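You operate a simulated robot arm through the tools that you are given. There is no shell and no other tool.

The job below is to be done with a simulated robot arm. You get a single attempt, and the scene is never put back.

JOB
Put things in order on the top of the wall bench. At the end: the oil tub from the top of the wall bench stands where the grey steel weight stood; the grey steel weight stands on top of the brown carton (marked "Lug"); the orange plug from the top of the wall bench is on the bobbin; the teal narrow brush from the top of the wall bench stands on top of the spool; the orange clip from the top of the wall bench stands where the oil tub stood; whatever was shut is shut again. Leave all else as you found it, and nothing knocked over.

Only the result counts: the job must be done as asked and must still hold three seconds after the hand-in. Knocking over, shifting, dropping, spilling or breaking anything else fails it.

ROBOT AND FRAMES
A 6-joint arm with a two-finger gripper, fixed in place. Base frame: the origin is on the floor under the middle of its stand, x ahead of it, y to its left, z up; the work surface is at about z = 0.74. Units: m, rad, N and s.
With the tool pointing down near the work surface it reaches from about 0.34 to 0.68 m from the base axis. Its first joint turns from -1.152 to 1.152 rad. Payload 2.45 kg.
Tool frame: the origin (TCP) lies between the finger pads and is the grasp point; the fingertips stand 0.03 m ahead of it; z points along the fingers, y is the line along which they close. The gripper opens to 0.106 m; its body begins 0.079 m behind the TCP.
Orientation is that of the tool frame in the base frame, as a unit quaternion [w, x, y, z]. With the fingers straight down and closing along the base's y, the tool's x points along the base's -x, its y along +y and its z along -z.

CONTROLS
- The arm moves only by the tool apply_moves. Its argument "motion" is a list of rows, each a list of 3 entries, a list of its own where there are three numbers: the turn, a rotation vector about the tool's x, y, z in units of 5 degrees (1.0 is 5 degrees), then the shift along the tool's x, y, z in units of 20 mm (1.0 is 20 mm), then the finger opening in m, from 0 to 0.106. In form: [[[ax, ay, az], [x, y, z], claw], ...]. A call has 1 to 20 rows; each row shifts and turns the commanded pose from where the row before left it, along the tool's axes as they then stand. A call with a number of a shift or a turn outside -1 to 1 is refused whole. Rows are played at 5 a second. More than 0.05 m and 0.15 rad between two rows, or a gripper value outside its range, and nothing of the call is played. Where a pose cannot be reached the arm comes as near as it can. A force on the tool above 40 N (or 10 N above the force at the start of the call, whichever is more), or a blocked arm, ends the call early, and 0.2 s more pass. The fingers move at their own pace (about 0.153 m/s each) and stop on an object; they squeeze with about 34 N. The grip force told is the motor's: it shows also when the fingers shut on nothing. Time passes only in rows, and 0.2 s behind the last, so rows that do not move let the fingers close. The reply holds the time, the measured pose of the TCP, the force on the tool along the base axes, the opening and the grip force, in the units named above and with some noise, with the torque about the TCP (base axes, N m) and any sound that the robot's microphone picked up, and new pictures: "views" is both (left out), scene, wrist or none.
- Cameras (640 x 400 px; columns grow to the right, rows downward): "scene" is fixed at [0.0605, 0.4216, 1.397]; the picture's right is [-0.70, -0.71, 0.00], its down [-0.46, 0.45, -0.76] and it looks along [0.54, -0.53, -0.65] (base axes); focal length 326 px, centre (320, 200). "wrist" rides on the gripper at [0.076, -0.002, -0.106] in the tool frame; the picture's right is [0.02, 1.00, 0.00], its down [-0.78, 0.02, -0.62] and it looks along [-0.62, 0.01, 0.78] (tool axes); focal length 247 px, centre (320, 200). There is no depth. A picture from a camera that has moved, and an enlarged one, comes with that camera's place and axes in the base frame and with its lens.
- enlarge(camera, box): a new picture of the part [left, top, right, bottom] of that camera's present view, enlarged. It takes no simulated time.
- sign_off(): hands the job in; it is judged then, once.

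Nothing tells you positions but the pictures and the camera data. Unless the task says otherwise, let go and move clear before handing in.

The tools are called after "Emit:" by a JSON object that holds its "op" and its "data". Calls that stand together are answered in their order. apply_moves: Moves the arm, as the interface text tells. Its arguments: {"type":"object","properties":{"motion":{"type":"array","items":{"type":"array"}},"views":{"type":"string","enum":["both","scene","wrist","none"]}},"required":["motion"]} The other tools are called the same way: enlarge (camera, box) takes an enlarged picture of a part of a camera's view; sign_off () hands the job in.

At the start:

```text
time: 0.0
eef_pos: [0.3709, 0.0455, 1.0391]
tcp_rot: [0.0, 0.0, 1.0, 0.001]
contact_force: [-0.2, 0.4, 0.6]
wrist_torque: [0.0, -0.04, 0.02]
grip_width: 0.1058
gripper_force: 0.1
```

scene: 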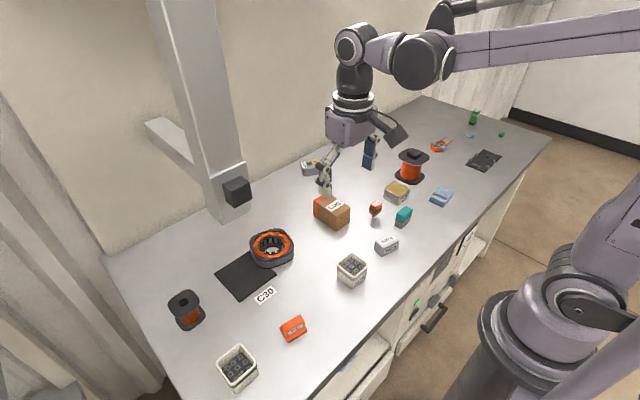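
wrist: 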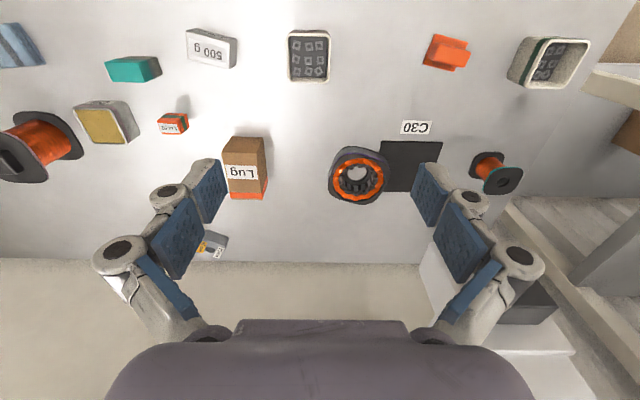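

I see a bench with many small things: a carton "Lug", a "500 g" weight, orange-flanged spools, tubs, and small orange and teal things. I'll take enlarged pictures first to tell them apart.

Emit:
{"op": "enlarge", "data": {"camera": "scene", "box": [280, 130, 480, 290]}}

Emit:
{"op": "enlarge", "data": {"camera": "scene", "box": [400, 90, 560, 210]}}

Emit:
{"op": "enlarge", "data": {"camera": "scene", "box": [140, 210, 380, 400]}}

Emit:
{"op": "enlarge", "data": {"camera": "wrist", "box": [0, 0, 320, 200]}}

Emit:
{"op": "enlarge", "data": {"camera": "wrist", "box": [320, 0, 640, 200]}}

Emit:
{"op": "enlarge", "data": {"camera": "scene", "box": [320, 220, 520, 380]}}

```text
2.50 times, centred on (380, 210) of scene
camera zoom: at [0.0605, 0.4216, 1.397], right [-0.7, -0.71, 0.0], down [-0.46, 0.45, -0.76], along [0.54, -0.53, -0.65], focal length 814 px, centre (170, 175)
```

zoom: 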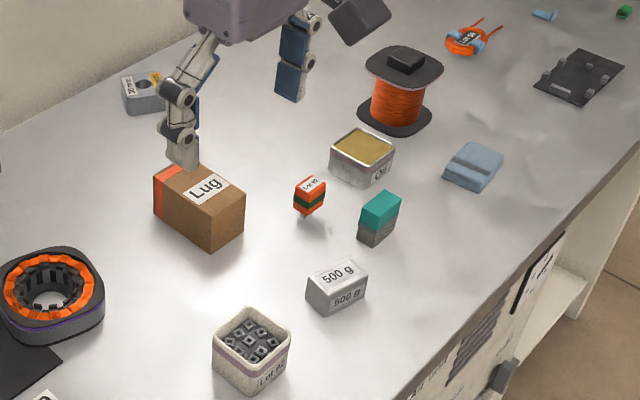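

```text
3.33 times, centred on (480, 150) of scene
camera zoom: at [0.0605, 0.4216, 1.397], right [-0.7, -0.71, 0.0], down [-0.46, 0.45, -0.76], along [0.54, -0.53, -0.65], focal length 1086 px, centre (-213, 367)
```

zoom: 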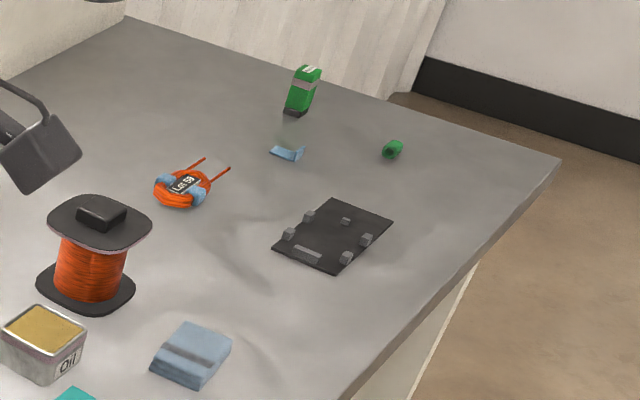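

```text
2.11 times, centred on (260, 305) of scene
camera zoom: at [0.0605, 0.4216, 1.397], right [-0.7, -0.71, 0.0], down [-0.46, 0.45, -0.76], along [0.54, -0.53, -0.65], focal length 686 px, centre (446, -21)
```

zoom: 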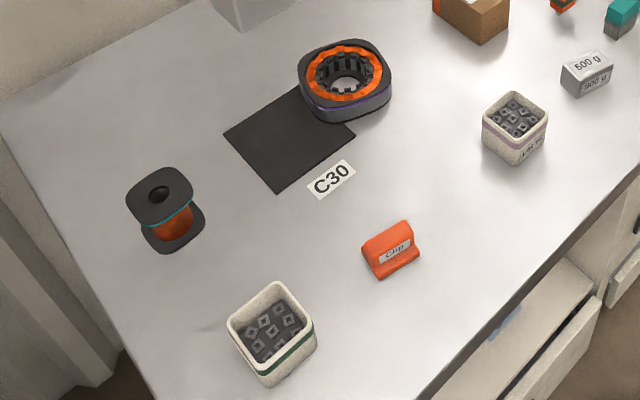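

```text
2.00 times, centred on (160, 100) of wrist
camera zoom: at [0.294, 0.0432, 1.145], right [-0.02, 1.0, 0.0], down [0.78, 0.02, 0.62], along [0.62, 0.01, -0.78], focal length 494 px, centre (640, 400)
```

zoom: 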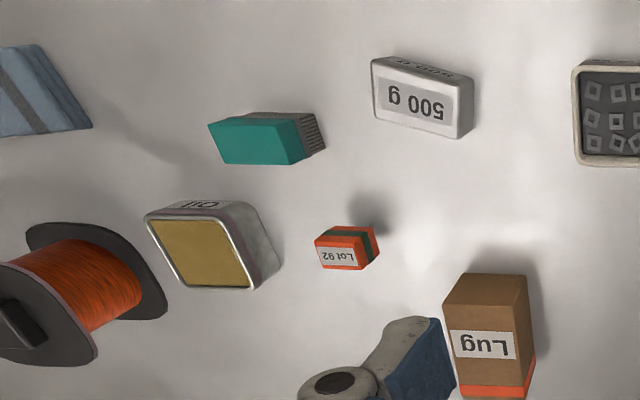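

```text
2.00 times, centred on (480, 100) of wrist
camera zoom: at [0.294, 0.0432, 1.145], right [-0.02, 1.0, 0.0], down [0.78, 0.02, 0.62], along [0.62, 0.01, -0.78], focal length 494 px, centre (0, 400)
```

zoom: 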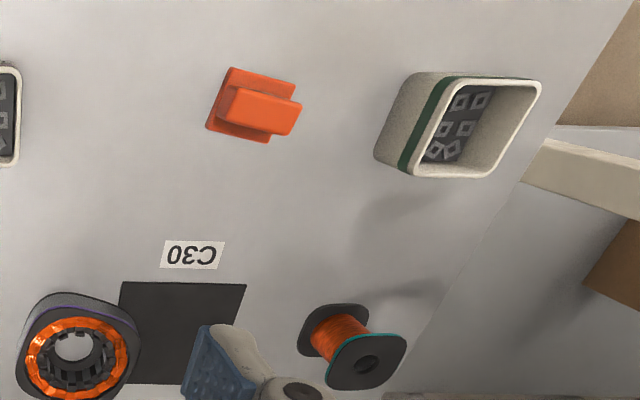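

```text
2.50 times, centred on (420, 300) of scene
camera zoom: at [0.0605, 0.4216, 1.397], right [-0.7, -0.71, 0.0], down [-0.46, 0.45, -0.76], along [0.54, -0.53, -0.65], focal length 814 px, centre (70, -50)
```

zoom: 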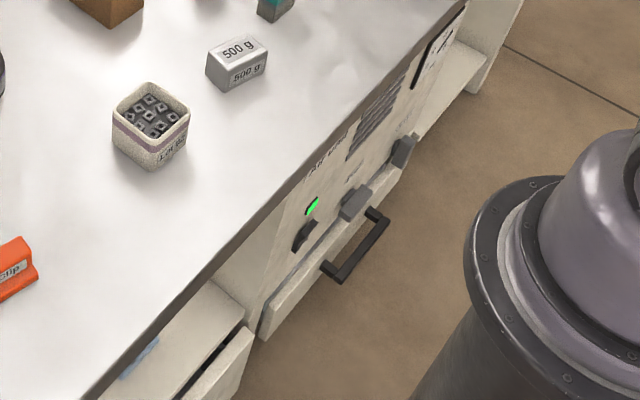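

The 500 g weight is near (0.34, -0.10), the oil tub near (0.44, -0.28), the teal brush near (0.37, -0.22), the plug near (0.45, -0.19), the big spool near (0.47, -0.41), the small bobbin near (0.51, 0.37) and the clip near (0.34, 0.22). I'll move the wrist camera over the right side at a safe height for a closer look.

Emit:
{"op": "apply_moves", "data": {"motion": [[[0, 0, 0], [0, -1, 0], 0.106], [[0, 0, 0], [0, -1, 0], 0.106], [[0, 0, 0], [0, -1, 0], 0.106], [[0, 0, 0], [0, -1, 0], 0.106], [[0, 0, 0], [0, -1, 0], 0.106], [[0, 0, 0], [0, -1, 0], 0.106], [[0, 0, 0], [0, -1, 0], 0.106], [[0, 0, 0], [0, -1, 0], 0.106], [[0, 0, 0], [0, -1, 0], 0.106], [[0, 0, 0], [0, -1, 0], 0.106], [[0, 0, 0], [0, -1, 0], 0.106], [[0, 0, 0], [0, -1, 0], 0.106], [[0, 0, 0], [0, -1, 0], 0.106], [[0, 0, 0], [0, -1, 0], 0.106], [[0, 0, 0], [0, -1, 0], 0.106], [[0, 0, 0], [0, -1, 0], 0.106]], "views": "both"}}

```text
time: 3.4
eef_pos: [0.3711, -0.2745, 1.0398]
tcp_rot: [-0.001, 0.0, 1.0, 0.0]
contact_force: [0.3, -1.3, -1.1]
wrist_torque: [-0.01, 0.02, 0.01]
grip_width: 0.1061
gripper_force: 0.0
camera wrist: at [0.294, -0.2771, 1.1453], right [-0.02, 1.0, 0.0], down [0.78, 0.02, 0.62], along [0.62, 0.01, -0.78], focal length 247 px, centre (320, 200)
```

scene: 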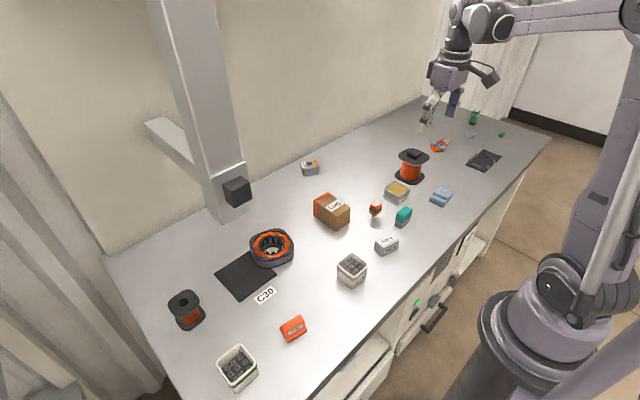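
wrist: 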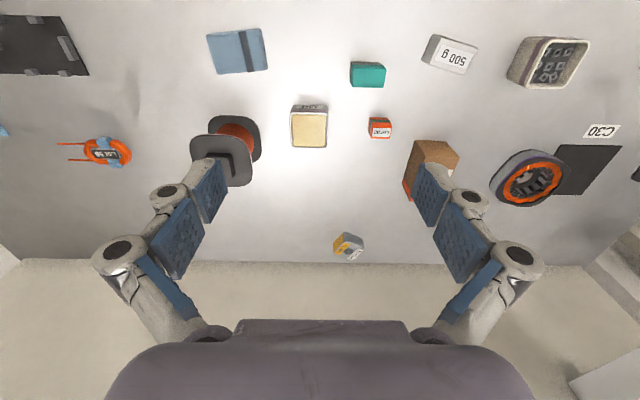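

Emit:
{"op": "enlarge", "data": {"camera": "wrist", "box": [180, 90, 300, 190]}}

Emit:
{"op": "enlarge", "data": {"camera": "wrist", "box": [280, 40, 480, 165]}}

Emit:
{"op": "enlarge", "data": {"camera": "scene", "box": [370, 140, 450, 190]}}

Emit:
{"op": "enlarge", "data": {"camera": "scene", "box": [350, 180, 430, 230]}}

Emit:
{"op": "enlarge", "data": {"camera": "scene", "box": [290, 140, 370, 240]}}

Emit:
{"op": "enlarge", "data": {"camera": "scene", "box": [150, 275, 230, 345]}}

```text
4.00 times, centred on (240, 140) of wrist
camera zoom: at [0.294, -0.2771, 1.1453], right [-0.02, 1.0, 0.0], down [0.78, 0.02, 0.62], along [0.62, 0.01, -0.78], focal length 988 px, centre (640, 440)
```

zoom: 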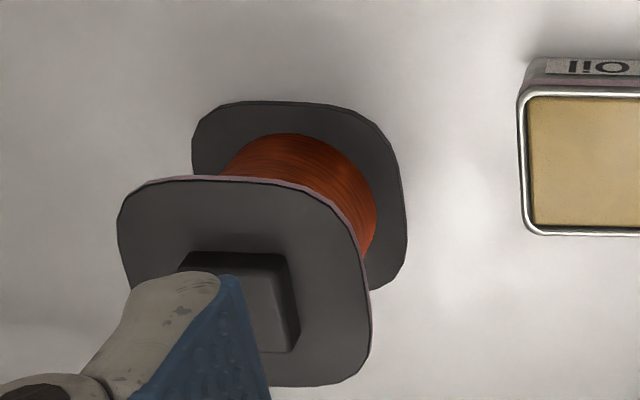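

```text
3.20 times, centred on (380, 102) of wrist
camera zoom: at [0.294, -0.2771, 1.1453], right [-0.02, 1.0, 0.0], down [0.78, 0.02, 0.62], along [0.62, 0.01, -0.78], focal length 790 px, centre (128, 512)
```

zoom: 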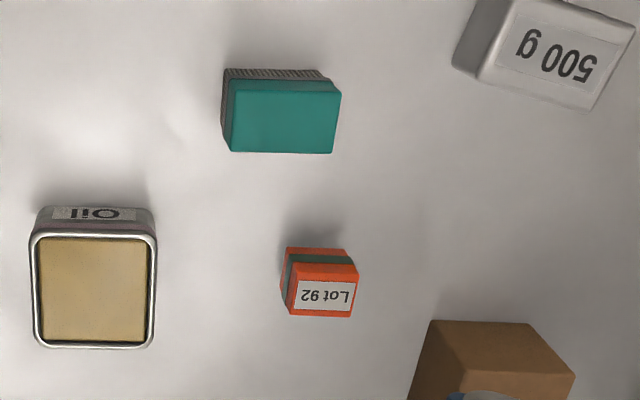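

```text
8.00 times, centred on (410, 165) of scene
camera zoom: at [0.0605, 0.4216, 1.397], right [-0.7, -0.71, 0.0], down [-0.46, 0.45, -0.76], along [0.54, -0.53, -0.65], focal length 2606 px, centre (-400, 480)
```

zoom: 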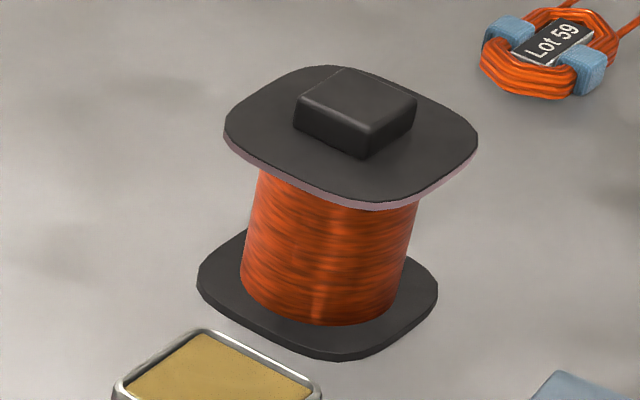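

```text
8.00 times, centred on (390, 205) of scene
camera zoom: at [0.0605, 0.4216, 1.397], right [-0.7, -0.71, 0.0], down [-0.46, 0.45, -0.76], along [0.54, -0.53, -0.65], focal length 2606 px, centre (-240, 160)
```

zoom: 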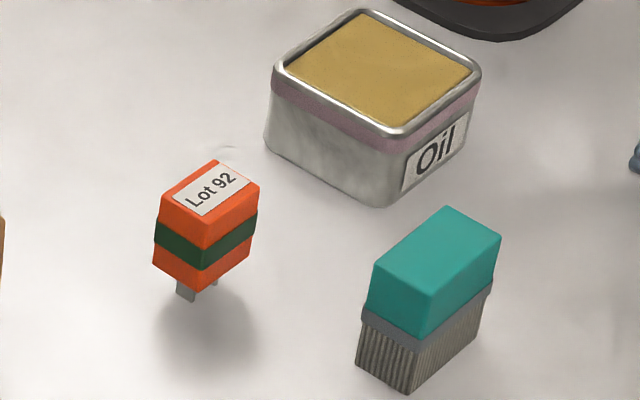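

```text
4.00 times, centred on (330, 190) of scene
camera zoom: at [0.0605, 0.4216, 1.397], right [-0.7, -0.71, 0.0], down [-0.46, 0.45, -0.76], along [0.54, -0.53, -0.65], focal length 1303 px, centre (280, 240)
```

zoom: 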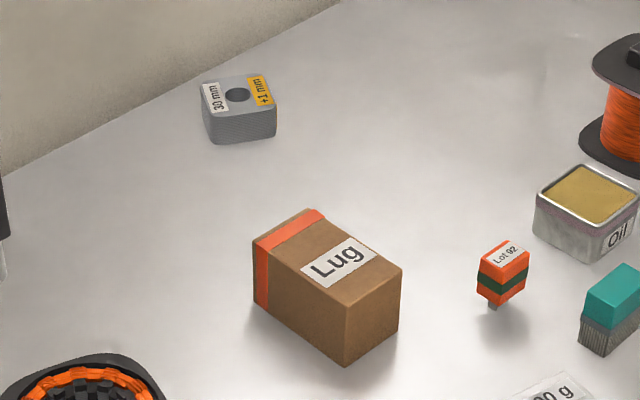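

```text
5.71 times, centred on (190, 310) of scene
camera zoom: at [0.0605, 0.4216, 1.397], right [-0.7, -0.71, 0.0], down [-0.46, 0.45, -0.76], along [0.54, -0.53, -0.65], focal length 1861 px, centre (1063, -429)
```

zoom: 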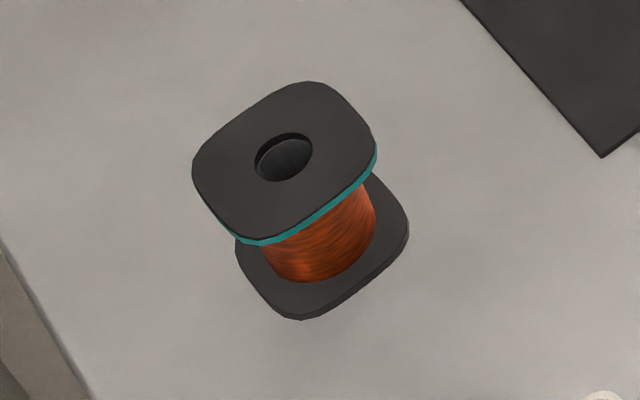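

The plug "Lot 92" stands on prongs, the brush stands on its bristles, and the big reel has a black block on top while the small reel has an open hole. I'll look at the big reel closer, between the fingers.

Emit:
{"op": "apply_moves", "data": {"motion": [[[0, 0, 0], [0, -1, 0], 0.106], [[0, 0, 0], [0, -1, 0], 0.106], [[0, 0, 0], [0, -1, 0], 0.106], [[0, 0, 0], [0, -1, 0], 0.106], [[0, 0, 0], [0, -1, 0], 0.106], [[0, 0, 0], [0, -1, 0], 0.106], [[0, 0, 0], [0, 0, 1], 0.106], [[0, 0, 0], [0, 0, 1], 0.106]], "views": "both"}}

```text
time: 5.2
eef_pos: [0.37, -0.3943, 0.9982]
tcp_rot: [0.001, 0.0, 1.0, 0.0]
contact_force: [-0.2, -0.3, 0.4]
wrist_torque: [0.0, 0.0, 0.02]
grip_width: 0.1061
gripper_force: 0.1
camera wrist: at [0.2943, -0.3966, 1.1048], right [-0.02, 1.0, 0.0], down [0.78, 0.02, 0.62], along [0.62, 0.01, -0.78], focal length 247 px, centre (320, 200)
```

scene: 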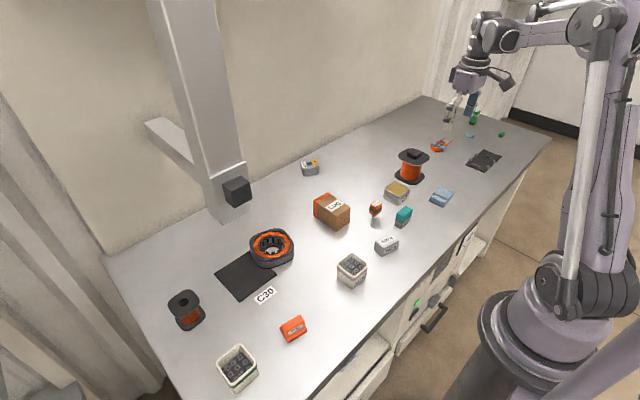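
wrist: 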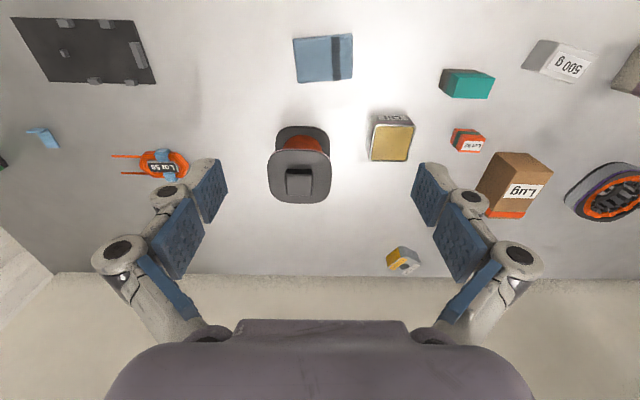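

Emit:
{"op": "enlarge", "data": {"camera": "wrist", "box": [250, 110, 350, 210]}}

Emit:
{"op": "enlarge", "data": {"camera": "wrist", "box": [360, 90, 420, 170]}}

Emit:
{"op": "enlarge", "data": {"camera": "wrist", "box": [420, 40, 600, 160]}}

Emit:
{"op": "enlarge", "data": {"camera": "wrist", "box": [0, 10, 220, 190]}}

Emit:
{"op": "enlarge", "data": {"camera": "scene", "box": [300, 300, 460, 400]}}

Emit:
{"op": "enlarge", "data": {"camera": "scene", "box": [420, 200, 520, 290]}}

```text
4.00 times, centred on (300, 160) of wrist
camera zoom: at [0.2943, -0.3966, 1.1048], right [-0.02, 1.0, 0.0], down [0.78, 0.02, 0.62], along [0.62, 0.01, -0.78], focal length 988 px, centre (400, 360)
```

zoom: 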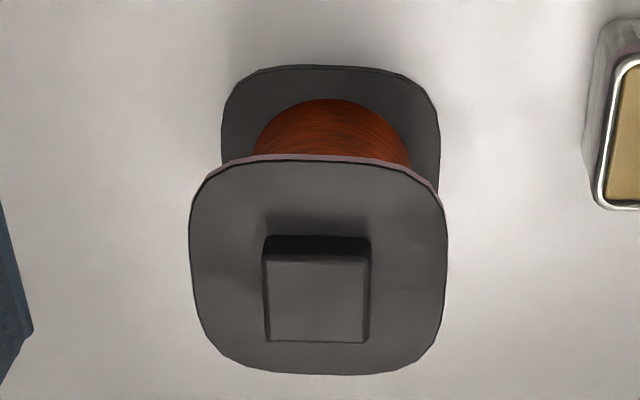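

```text
5.00 times, centred on (390, 130) of wrist
camera zoom: at [0.2943, -0.3966, 1.1048], right [-0.02, 1.0, 0.0], down [0.78, 0.02, 0.62], along [0.62, 0.01, -0.78], focal length 1235 px, centre (-30, 550)
```

zoom: 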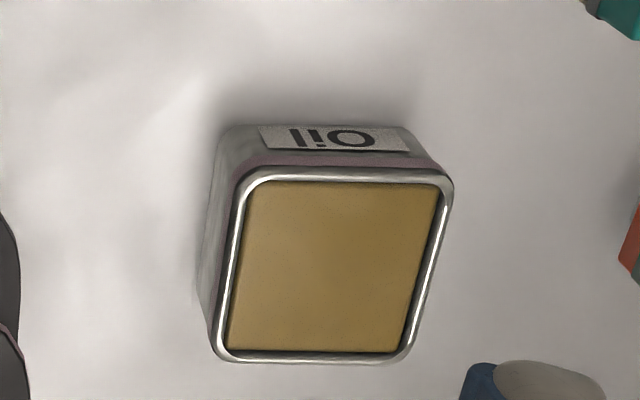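

```text
3.33 times, centred on (510, 100) of wrist
camera zoom: at [0.2943, -0.3966, 1.1048], right [-0.02, 1.0, 0.0], down [0.78, 0.02, 0.62], along [0.62, 0.01, -0.78], focal length 823 px, centre (-313, 533)
```

zoom: 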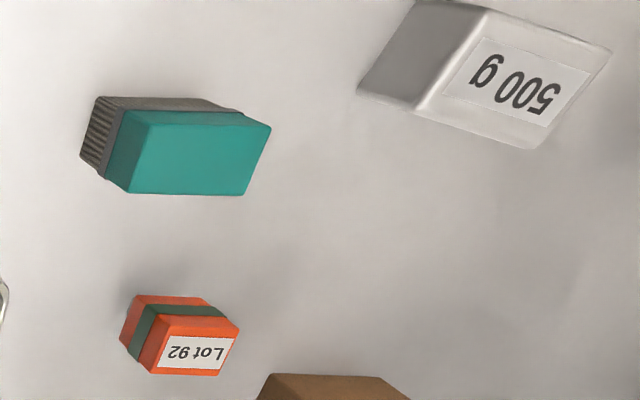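

```text
2.22 times, centred on (110, 100) of wrist
camera zoom: at [0.2943, -0.3966, 1.1048], right [-0.02, 1.0, 0.0], down [0.78, 0.02, 0.62], along [0.62, 0.01, -0.78], focal length 549 px, centre (787, 422)
```

zoom: 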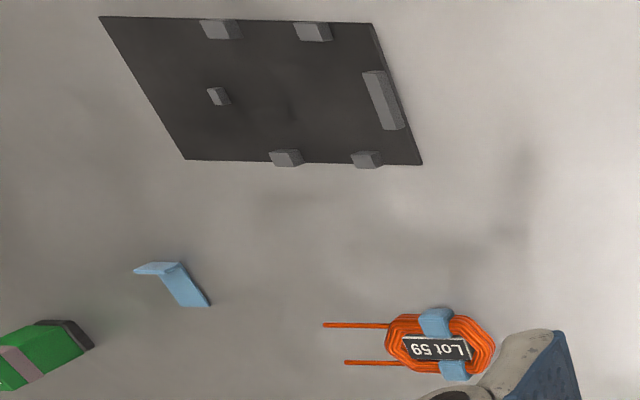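

```text
4.00 times, centred on (380, 350) of scene
camera zoom: at [0.0605, 0.4216, 1.397], right [-0.7, -0.71, 0.0], down [-0.46, 0.45, -0.76], along [0.54, -0.53, -0.65], focal length 1303 px, centre (80, -400)
```

zoom: 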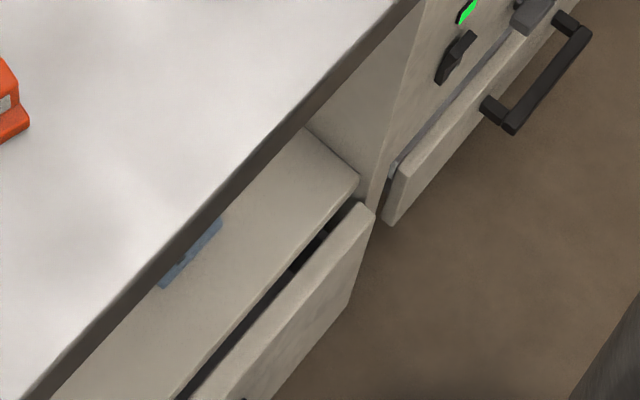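

```text
4.44 times, centred on (470, 245) of scene
camera zoom: at [0.0605, 0.4216, 1.397], right [-0.7, -0.71, 0.0], down [-0.46, 0.45, -0.76], along [0.54, -0.53, -0.65], focal length 1448 px, centre (-347, 0)
```

zoom: 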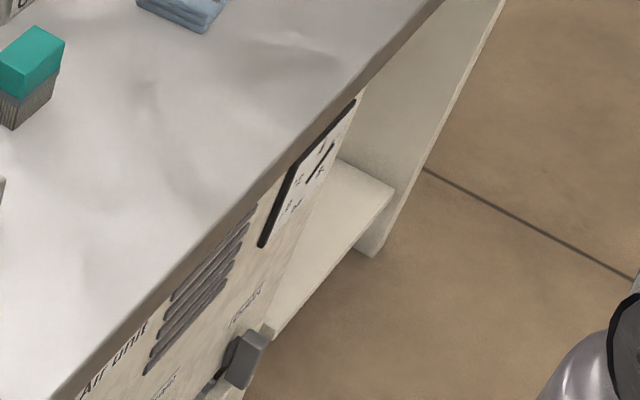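

I want to know whether the black block on the big reel is loose or part of it, so I'll lower the wrist a little in front of it and tilt the camera toward the horizontal.

Emit:
{"op": "apply_moves", "data": {"motion": [[[0, 0, 0], [0.8, 0, 0.8], 0.106], [[0, 0, 0], [0.8, 0, 0.8], 0.106], [[0, 0, 0], [0.8, 0, 0.8], 0.106], [[0, -1, 0], [0, 0, 0], 0.106], [[0, -1, 0], [0, 0, 0], 0.106], [[0, -1, 0], [0, 0, 0], 0.106], [[0, -1, 0], [0, 0, 0], 0.106], [[0, -1, 0], [0, 0, 0], 0.106]], "views": "both"}}

```text
time: 7.0
eef_pos: [0.3229, -0.3949, 0.9518]
tcp_rot: [0.217, 0.0, 0.976, 0.0]
contact_force: [-0.7, 0.3, 0.3]
wrist_torque: [-0.04, -0.01, 0.0]
grip_width: 0.1059
gripper_force: 0.1
camera wrist: at [0.2083, -0.3966, 1.0147], right [-0.02, 1.0, -0.01], down [0.45, 0.02, 0.9], along [0.9, 0.01, -0.45], focal length 247 px, centre (320, 200)
```

scene: 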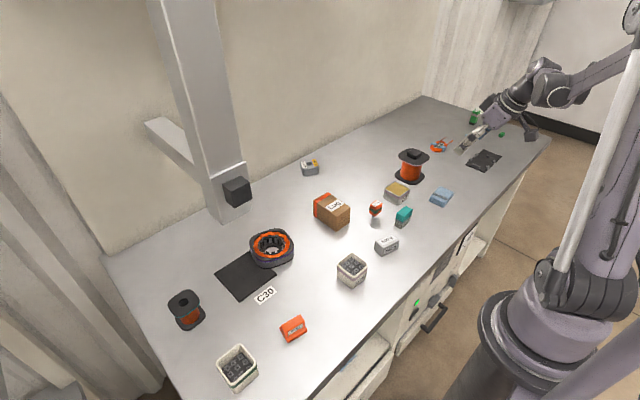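
wrist: 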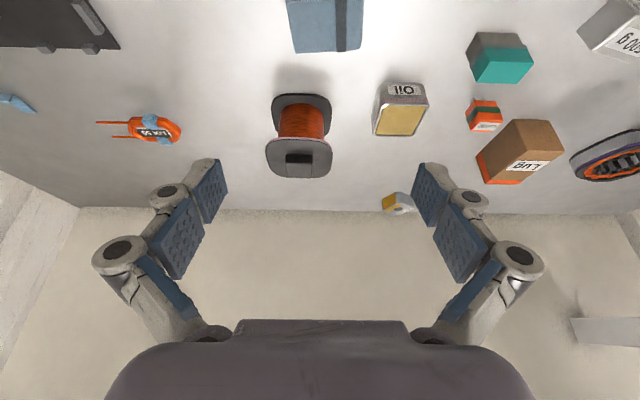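

Emit:
{"op": "enlarge", "data": {"camera": "wrist", "box": [250, 80, 350, 190]}}

Emit:
{"op": "enlarge", "data": {"camera": "wrist", "box": [440, 10, 600, 190]}}

Emit:
{"op": "enlarge", "data": {"camera": "wrist", "box": [360, 70, 440, 150]}}

```text
3.64 times, centred on (300, 135) of wrist
camera zoom: at [0.2083, -0.3966, 1.0147], right [-0.02, 1.0, -0.01], down [0.45, 0.02, 0.9], along [0.9, 0.01, -0.45], focal length 898 px, centre (393, 436)
```

zoom: 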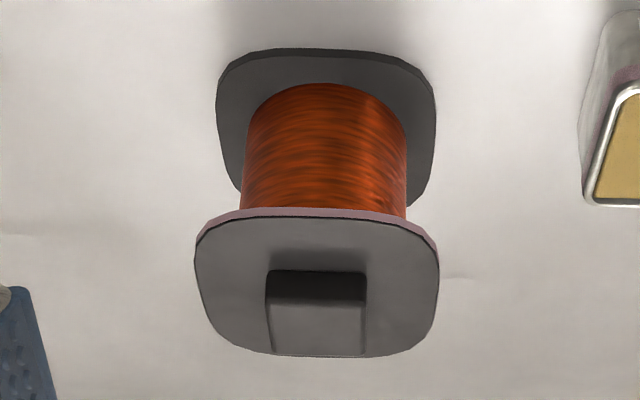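

```text
2.22 times, centred on (520, 100) of wrist
camera zoom: at [0.2083, -0.3966, 1.0147], right [-0.02, 1.0, -0.01], down [0.45, 0.02, 0.9], along [0.9, 0.01, -0.45], focal length 549 px, centre (-124, 422)
```

zoom: 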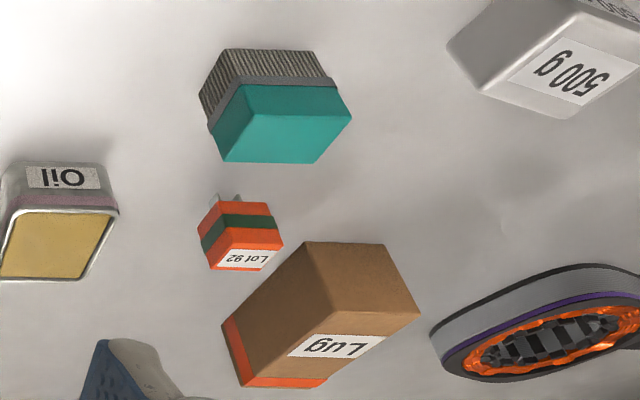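

```text
5.00 times, centred on (400, 110) of wrist
camera zoom: at [0.2083, -0.3966, 1.0147], right [-0.02, 1.0, -0.01], down [0.45, 0.02, 0.9], along [0.9, 0.01, -0.45], focal length 1235 px, centre (-80, 650)
```

zoom: 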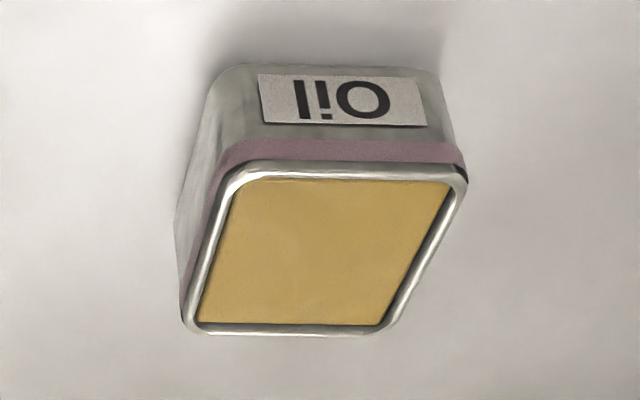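

The block is centred and square with the flange, so it looks like part of the big reel. Next I'll straighten the tool and go look at the weight, the carton, the brush and the plug from above.

Emit:
{"op": "apply_moves", "data": {"motion": [[[0, 1, 0], [0, 0, -0.5], 0.106], [[0, 1, 0], [0, 0, -0.5], 0.106], [[0, 1, 0], [0, 0, -0.5], 0.106], [[0, 1, 0], [0, 0, 0], 0.106], [[0, 1, 0], [0, 0, 0], 0.106], [[0, 0, 0], [0, 1, 0], 0.106], [[0, 0, 0], [0, 1, 0], 0.106], [[0, 0, 0], [0, 1, 0], 0.106], [[0, 0, 0], [0, 1, 0], 0.106], [[0, 0, 0], [0, 1, 0], 0.106], [[0, 0, 0], [0, 1, 0], 0.106], [[0, 0, 0], [0, 1, 0], 0.106], [[0, 0, 0], [0, 1, 0], 0.106], [[0, 0, 0], [0, 1, 0], 0.106], [[0, 0, 0], [0, 1, 0], 0.106], [[0, 0, 0], [0, 1, 0], 0.106], [[0, 0, 0], [0, 1, 0], 0.106]], "views": "wrist"}}

```text
time: 10.6
eef_pos: [0.3108, -0.155, 0.9785]
tcp_rot: [-0.001, -0.001, 1.0, -0.001]
contact_force: [0.5, 0.1, 0.4]
wrist_torque: [-0.06, -0.04, 0.01]
grip_width: 0.1061
gripper_force: 0.1
camera wrist: at [0.235, -0.1568, 1.0849], right [-0.02, 1.0, 0.0], down [0.78, 0.02, 0.62], along [0.62, 0.01, -0.78], focal length 247 px, centre (320, 200)
```

wrist: 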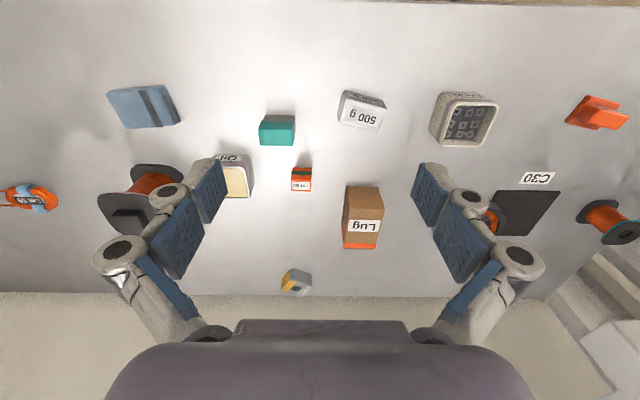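

Emit:
{"op": "enlarge", "data": {"camera": "wrist", "box": [320, 75, 400, 145]}}

Emit:
{"op": "enlarge", "data": {"camera": "wrist", "box": [320, 170, 400, 260]}}

Emit:
{"op": "enlarge", "data": {"camera": "wrist", "box": [240, 100, 330, 200]}}

Emit:
{"op": "enlarge", "data": {"camera": "wrist", "box": [200, 130, 280, 220]}}

```text
5.71 times, centred on (360, 110) of wrist
camera zoom: at [0.235, -0.1568, 1.0849], right [-0.02, 1.0, 0.0], down [0.78, 0.02, 0.62], along [0.62, 0.01, -0.78], focal length 1411 px, centre (91, 714)
```

zoom: 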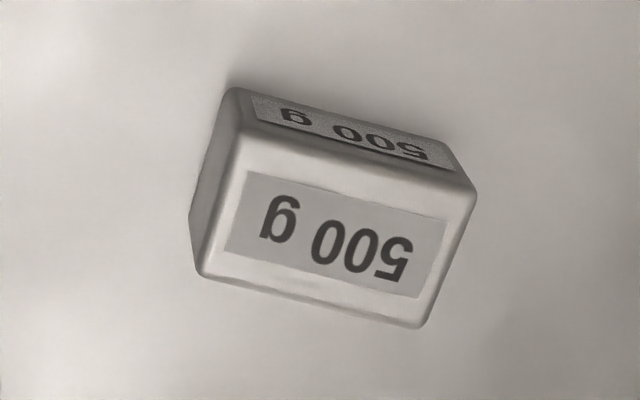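

```text
4.44 times, centred on (360, 215) of wrist
camera zoom: at [0.235, -0.1568, 1.0849], right [-0.02, 1.0, 0.0], down [0.78, 0.02, 0.62], along [0.62, 0.01, -0.78], focal length 1098 px, centre (142, 133)
```

zoom: 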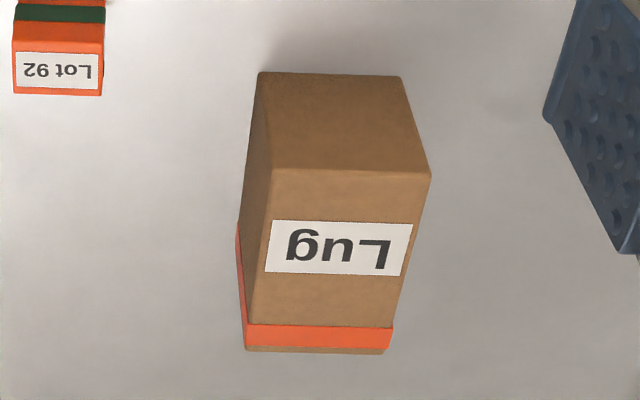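

```text
4.00 times, centred on (285, 150) of wrist
camera zoom: at [0.235, -0.1568, 1.0849], right [-0.02, 1.0, 0.0], down [0.78, 0.02, 0.62], along [0.62, 0.01, -0.78], focal length 988 px, centre (460, 400)
```

zoom: 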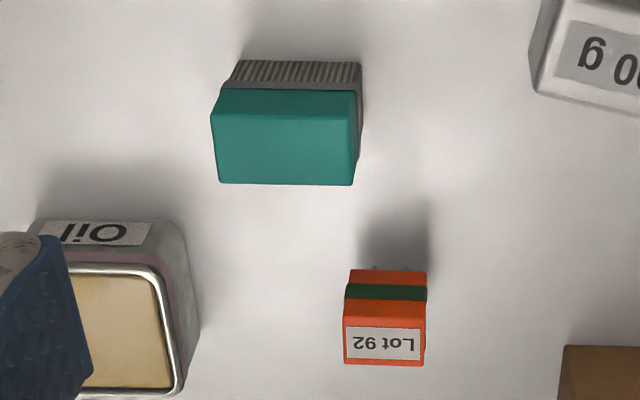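

```text
4.44 times, centred on (240, 175) of wrist
camera zoom: at [0.235, -0.1568, 1.0849], right [-0.02, 1.0, 0.0], down [0.78, 0.02, 0.62], along [0.62, 0.01, -0.78], focal length 1098 px, centre (676, 311)
```

zoom: 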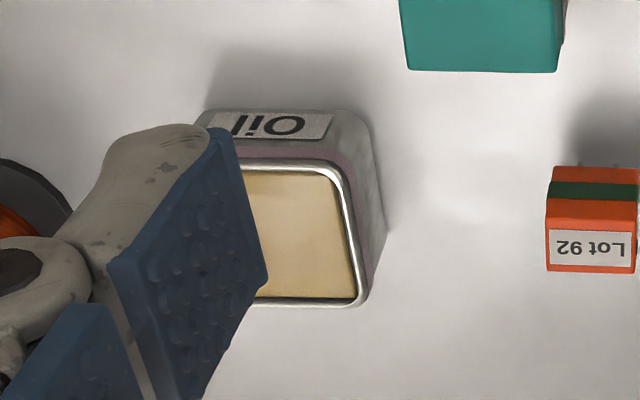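

Measured from this view: the weight is at (0.343, -0.102), turned about 10°, with its top near z 0.78. The carton's top is at x 0.479–0.572, y -0.108 to -0.053, z about 0.797, and the oil tub is near (0.450, -0.290). I'll line up above the weight first.

Emit:
{"op": "apply_moves", "data": {"motion": [[[0, 0, 0], [-0.545, 0.875, 0], 0.106], [[0, 0, 0], [-0.545, 0.875, 0], 0.106], [[0, 0, 0], [-0.545, 0.875, 0], 0.106], [[0, 0, 0.98], [0, 0, 0], 0.106], [[0, 0, 0.98], [0, 0, 0], 0.106], [[0, 0, 0], [0, 0, 1], 0.106], [[0, 0, 0], [0, 0, 1], 0.106], [[0, 0, 0], [0, 0, 1], 0.106], [[0, 0, 0], [0, 0, 1], 0.106], [[0, 0, 0], [0, 0, 1], 0.106], [[0, 0, 0], [0, 0, 1], 0.106], [[0, 0, 0], [0, 0, 0], 0.106]], "views": "both"}}

```text
time: 13.2
eef_pos: [0.3446, -0.1015, 0.8594]
tcp_rot: [0.0, 0.085, 0.996, 0.0]
contact_force: [0.2, 0.0, -0.6]
wrist_torque: [0.01, -0.01, 0.02]
grip_width: 0.1061
gripper_force: 0.0
camera wrist: at [0.2686, -0.091, 0.9652], right [0.15, 0.99, 0.0], down [0.77, -0.12, 0.62], along [0.62, -0.09, -0.78], focal length 247 px, centre (320, 200)
```

scene: 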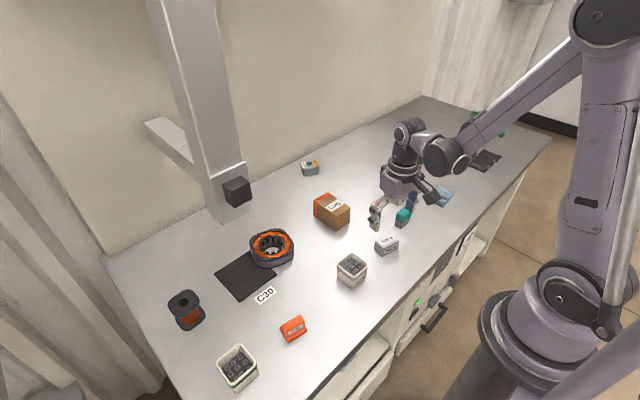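
wrist: 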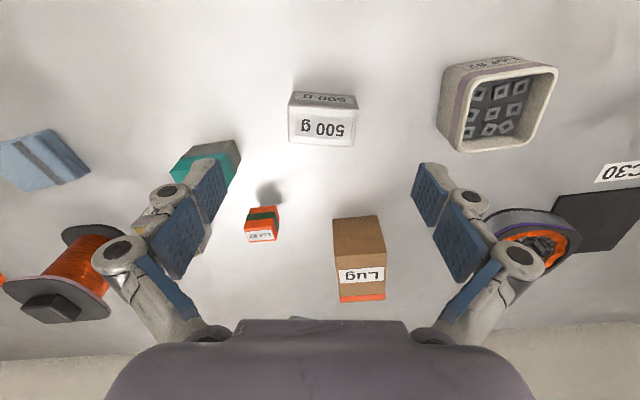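

Emit:
{"op": "enlarge", "data": {"camera": "wrist", "box": [270, 75, 370, 155]}}

Emit:
{"op": "enlarge", "data": {"camera": "wrist", "box": [120, 120, 400, 320]}}

```text
5.00 times, centred on (320, 115) of wrist
camera zoom: at [0.2686, -0.091, 0.9652], right [0.15, 0.99, 0.0], down [0.77, -0.12, 0.62], along [0.62, -0.09, -0.78], focal length 1235 px, centre (320, 625)
```

zoom: 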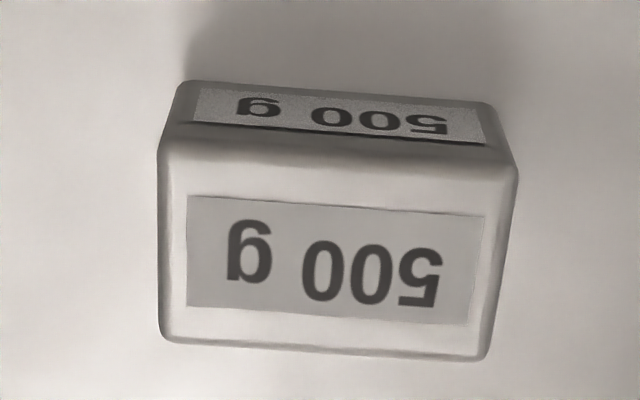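

```text
2.00 times, centred on (260, 220) of wrist
camera zoom: at [0.2686, -0.091, 0.9652], right [0.15, 0.99, 0.0], down [0.77, -0.12, 0.62], along [0.62, -0.09, -0.78], focal length 494 px, centre (440, 160)
```

zoom: 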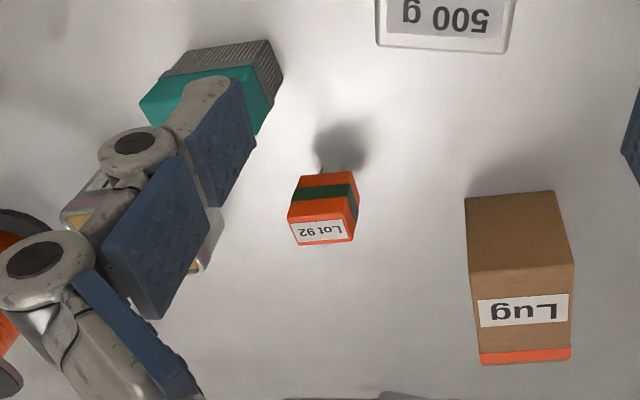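

The weight is between the fingers, with about 3.5° of turn left to correct. I'll fix that, go down and close.

Emit:
{"op": "apply_moves", "data": {"motion": [[[0, 0, 0.7], [0.1, 0.12, 0.5], 0.09], [[0, 0, 0], [0, 0, 1], 0.09], [[0, 0, 0], [0, 0, 1], 0.09], [[0, 0, 0], [0, 0, 0.8], 0.09], [[0, 0, 0], [0, 0, 0.7], 0.09], [[0, 0, 0], [0, 0, 0], 0.09]], "views": "both"}}

```text
time: 14.6
eef_pos: [0.3441, -0.0997, 0.7794]
tcp_rot: [-0.001, 0.117, 0.993, 0.0]
contact_force: [-1.2, -0.5, -0.2]
wrist_torque: [-0.02, 0.0, -0.04]
grip_width: 0.09
gripper_force: 0.2
camera wrist: at [0.2691, -0.085, 0.8852], right [0.21, 0.98, 0.0], down [0.77, -0.16, 0.62], along [0.61, -0.13, -0.78], focal length 247 px, centre (320, 200)
```

scene: 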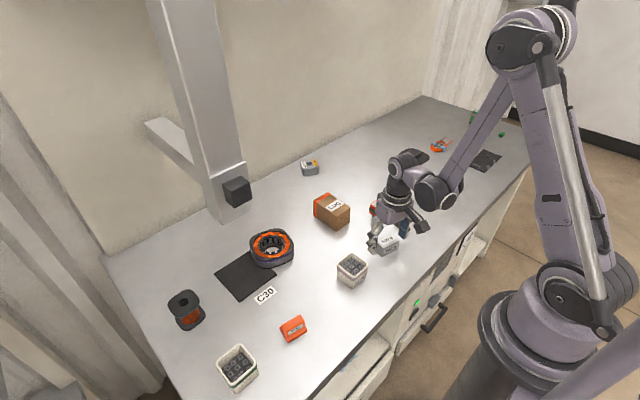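
wrist: 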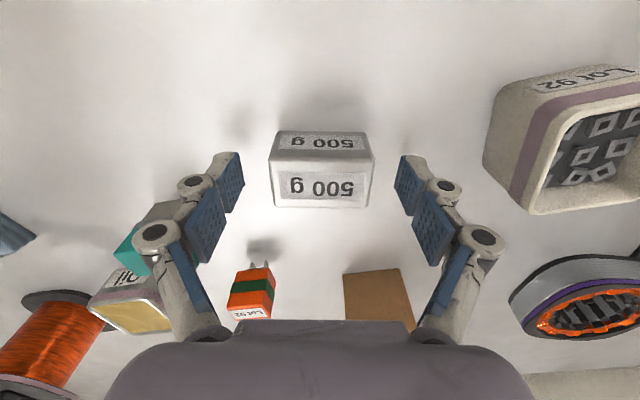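

Emit:
{"op": "apply_moves", "data": {"motion": [[[0, 0, 0], [0, 0, 0.2], 0.09], [[0, 0, 0], [0, 0, 0], 0.04], [[0, 0, 0], [0, 0, 0], 0.0], [[0, 0, 0], [0, 0, 0], 0.0], [[0, 0, 0], [0, 0, 0], 0.0]], "views": "wrist"}}

```text
time: 15.8
eef_pos: [0.3461, -0.1016, 0.7775]
tcp_rot: [0.0, 0.116, 0.993, 0.0]
contact_force: [0.5, 0.5, 14.1]
wrist_torque: [-0.05, 0.0, 0.04]
grip_width: 0.0558
gripper_force: 34.3
out of reach, approached as far as the arm can: row 1
camera wrist: at [0.271, -0.0851, 0.8841], right [0.21, 0.98, 0.0], down [0.77, -0.16, 0.62], along [0.61, -0.13, -0.78], focal length 247 px, centre (320, 200)
```

wrist: 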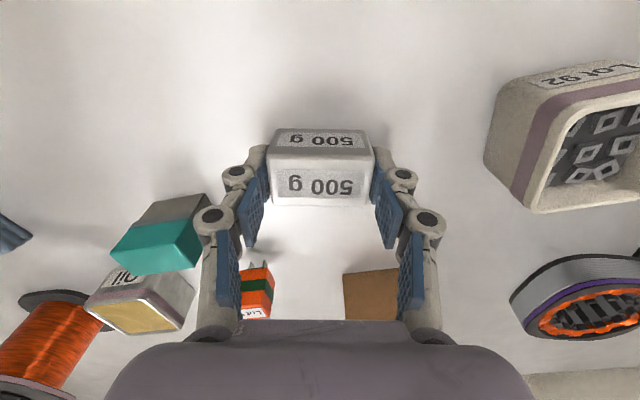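

The weight is gripped at 56 mm. I'll lift it straight up and turn it square with the carton.

Emit:
{"op": "apply_moves", "data": {"motion": [[[0, 0, 0], [0, 0, -0.5], 0.0], [[0, 0, 0], [0, 0, -1], 0.0], [[0, 0, 0], [0, 0, -1], 0.0], [[0, 0, 0], [0, 0, -1], 0.0], [[0, 0, 0], [0, 0, -1], 0.0], [[0, 0, 0], [0, 0, -1], 0.0], [[0, 0, 0], [0, 0, -1], 0.0], [[0, 0, -0.9], [0, 0, 0], 0.0], [[0, 0, -0.9], [0, 0, 0], 0.0], [[0, 0, -0.88], [0, 0, 0], 0.0], [[0, 0, 0], [0, 0, 0], 0.0]], "views": "both"}}

```text
time: 18.2
eef_pos: [0.3445, -0.0996, 0.9084]
tcp_rot: [0.0, -0.002, 1.0, 0.0]
contact_force: [0.1, -0.2, 0.0]
wrist_torque: [-0.01, 0.0, 0.03]
grip_width: 0.0
gripper_force: 28.8
camera wrist: at [0.2692, -0.1025, 1.014], right [-0.02, 1.0, 0.0], down [0.78, 0.02, 0.62], along [0.62, 0.01, -0.78], focal length 247 px, centre (320, 200)
```

scene: 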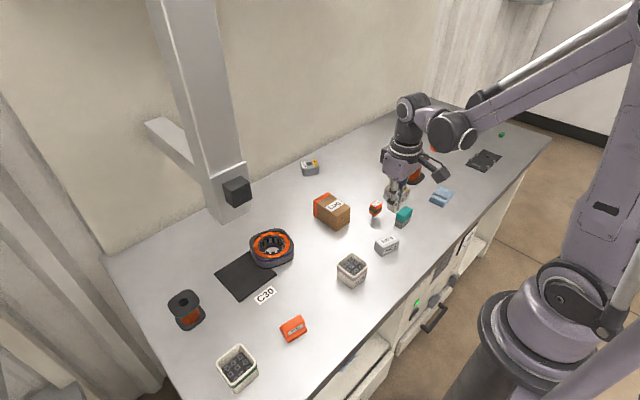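
wrist: 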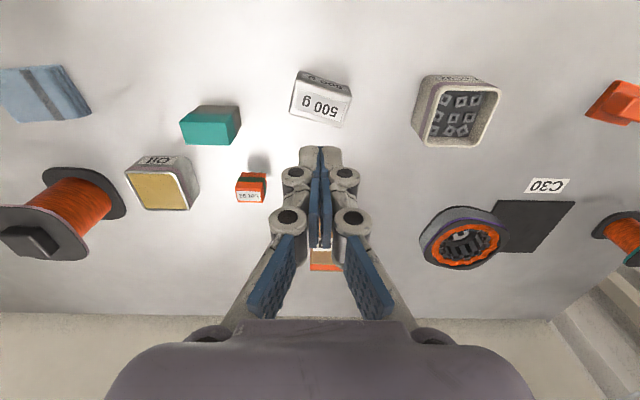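

The weight slipped out and stayed where it was, with no drop sound. I'll look at the fingers and the weight closely before trying again.

Emit:
{"op": "enlarge", "data": {"camera": "wrist", "box": [220, 60, 420, 260]}}

Emit:
{"op": "enlarge", "data": {"camera": "scene", "box": [340, 140, 460, 270]}}

Emit:
{"op": "enlarge", "data": {"camera": "scene", "box": [365, 225, 415, 265]}}

```text
2.00 times, centred on (320, 160) of wrist
camera zoom: at [0.2692, -0.1025, 1.014], right [-0.02, 1.0, 0.0], down [0.78, 0.02, 0.62], along [0.62, 0.01, -0.78], focal length 494 px, centre (320, 280)
```

zoom: 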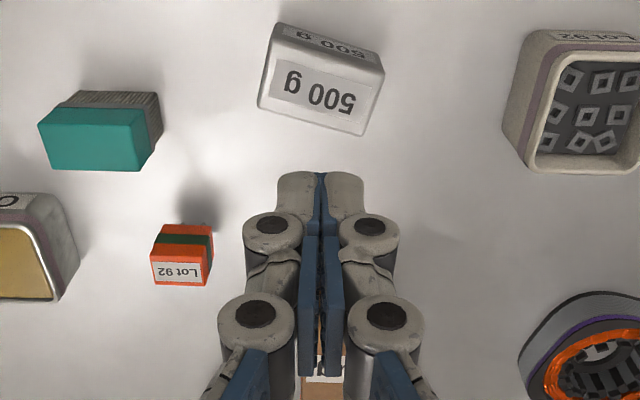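

```text
3.08 times, centred on (400, 205) of scene
camera zoom: at [0.0605, 0.4216, 1.397], right [-0.7, -0.71, 0.0], down [-0.46, 0.45, -0.76], along [0.54, -0.53, -0.65], focal length 1002 px, centre (74, 185)
```

zoom: 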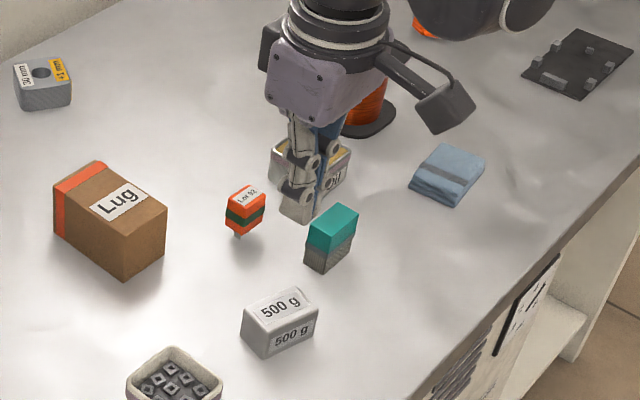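

```text
10.00 times, centred on (390, 245) of scene
camera zoom: at [0.0605, 0.4216, 1.397], right [-0.7, -0.71, 0.0], down [-0.46, 0.45, -0.76], along [0.54, -0.53, -0.65], focal length 3257 px, centre (-380, -250)
```

zoom: 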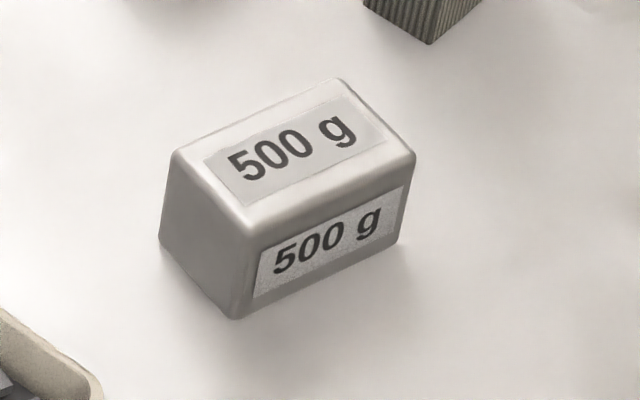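

The weight still stands at about (0.346, -0.102), with its top near z 0.771. I'll grip it again, this time checking the readings before and after a small lift.

Emit:
{"op": "apply_moves", "data": {"motion": [[[0, 0, 0.9], [-0.07, -0.1, 1], 0.09], [[0, 0, 0.9], [0, 0, 1], 0.09], [[0, 0, 0.9], [0, 0, 1], 0.09], [[0, 0, 0], [0, 0, 1], 0.09], [[0, 0, 0], [0, 0, 1], 0.09], [[0, 0, 0], [0, 0, 0.8], 0.09], [[0, 0, 0], [0, 0, 0.6], 0.09], [[0, 0, 0], [0, 0, 0], 0.09], [[0, 0, 0], [0, 0, 0], 0.09]], "views": "wrist"}}

Emit:
{"op": "enlarge", "data": {"camera": "wrist", "box": [170, 100, 470, 320]}}

Emit:
{"op": "enlarge", "data": {"camera": "scene", "box": [350, 190, 430, 270]}}

```text
time: 20.2
eef_pos: [0.3468, -0.1015, 0.7804]
tcp_rot: [0.0, 0.117, 0.993, 0.0]
contact_force: [-0.2, -0.3, -0.1]
wrist_torque: [0.0, -0.01, -0.04]
grip_width: 0.09
gripper_force: 0.0
camera wrist: at [0.2722, -0.0865, 0.886], right [0.21, 0.98, 0.0], down [0.77, -0.17, 0.62], along [0.61, -0.13, -0.78], focal length 247 px, centre (320, 200)
```

wrist: 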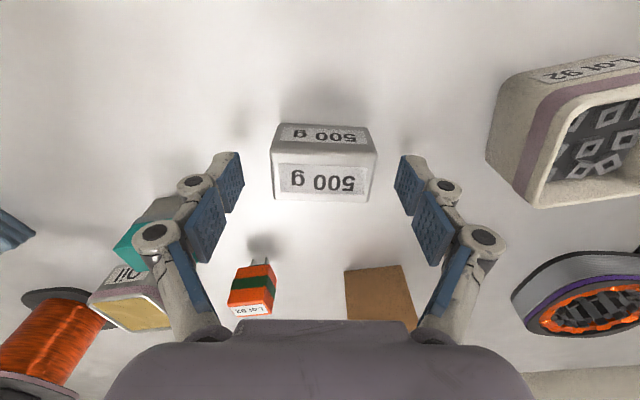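

```text
1.82 times, centred on (320, 210) of wrist
camera zoom: at [0.2722, -0.0865, 0.886], right [0.21, 0.98, 0.0], down [0.77, -0.17, 0.62], along [0.61, -0.13, -0.78], focal length 449 px, centre (320, 182)
```

zoom: 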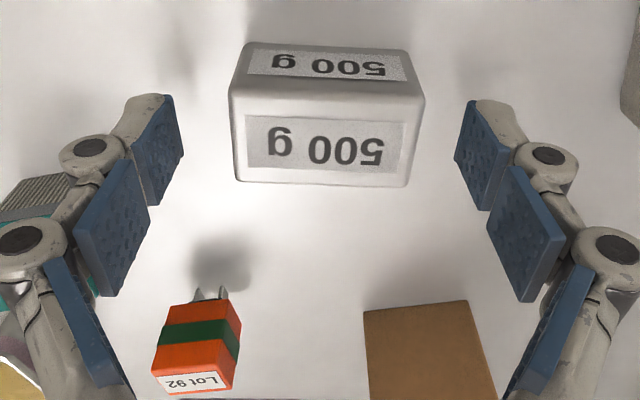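

```text
5.00 times, centred on (390, 230) of scene
camera zoom: at [0.0605, 0.4216, 1.397], right [-0.7, -0.71, 0.0], down [-0.46, 0.45, -0.76], along [0.54, -0.53, -0.65], focal length 1628 px, centre (-30, 50)
```

zoom: 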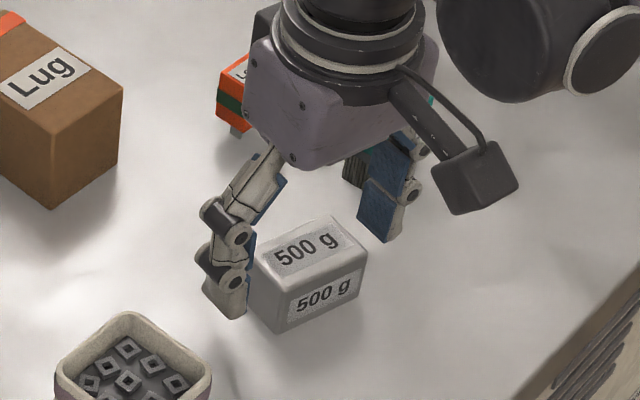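

Emit:
{"op": "apply_moves", "data": {"motion": [[[0, 0, 0], [0.2, 0, 0], 0.09], [[0, 0, 0], [0, 0, 0], 0.07], [[0, 0, 0], [0, 0, 0], 0.05], [[0, 0, 0], [0, 0, 0], 0.04], [[0, 0, 0], [0, 0, 0], 0.04]], "views": "wrist"}}

Emit:
{"op": "enlarge", "data": {"camera": "wrist", "box": [170, 100, 470, 320]}}

Emit:
{"op": "enlarge", "data": {"camera": "scene", "box": [350, 190, 430, 270]}}

```text
time: 21.4
eef_pos: [0.3435, -0.1005, 0.7807]
tcp_rot: [0.0, 0.117, 0.993, 0.0]
contact_force: [-0.4, 3.7, 11.9]
wrist_torque: [0.18, -0.08, -0.12]
grip_width: 0.0561
gripper_force: 34.4
camera wrist: at [0.268, -0.0852, 0.8863], right [0.21, 0.98, 0.0], down [0.77, -0.17, 0.62], along [0.61, -0.13, -0.78], focal length 247 px, centre (320, 200)
```

wrist: 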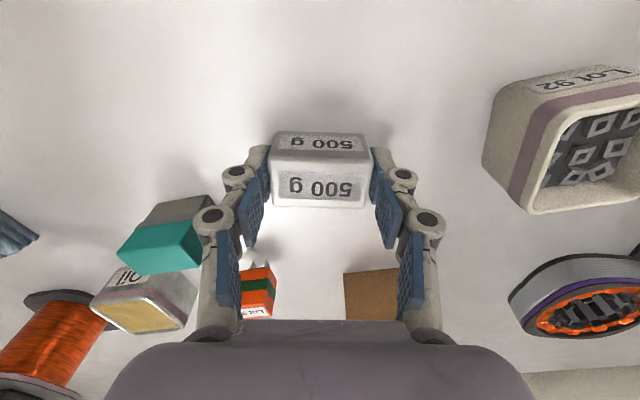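

```text
1.82 times, centred on (320, 210) of wrist
camera zoom: at [0.268, -0.0852, 0.8863], right [0.21, 0.98, 0.0], down [0.77, -0.17, 0.62], along [0.61, -0.13, -0.78], focal length 449 px, centre (320, 182)
```

zoom: 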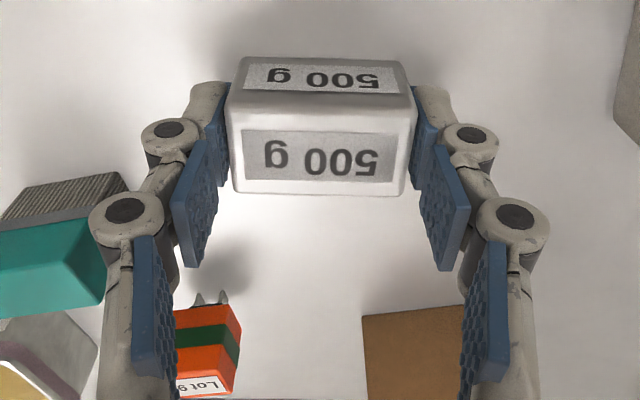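

```text
5.00 times, centred on (390, 230) of scene
camera zoom: at [0.0604, 0.4217, 1.3969], right [-0.7, -0.71, 0.0], down [-0.46, 0.45, -0.76], along [0.54, -0.53, -0.65], focal length 1628 px, centre (-30, 50)
```

zoom: 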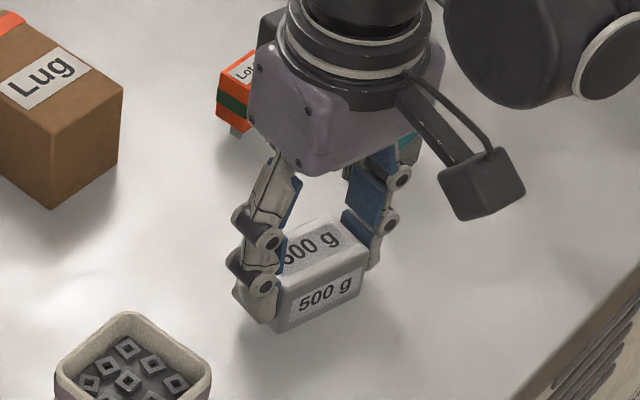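

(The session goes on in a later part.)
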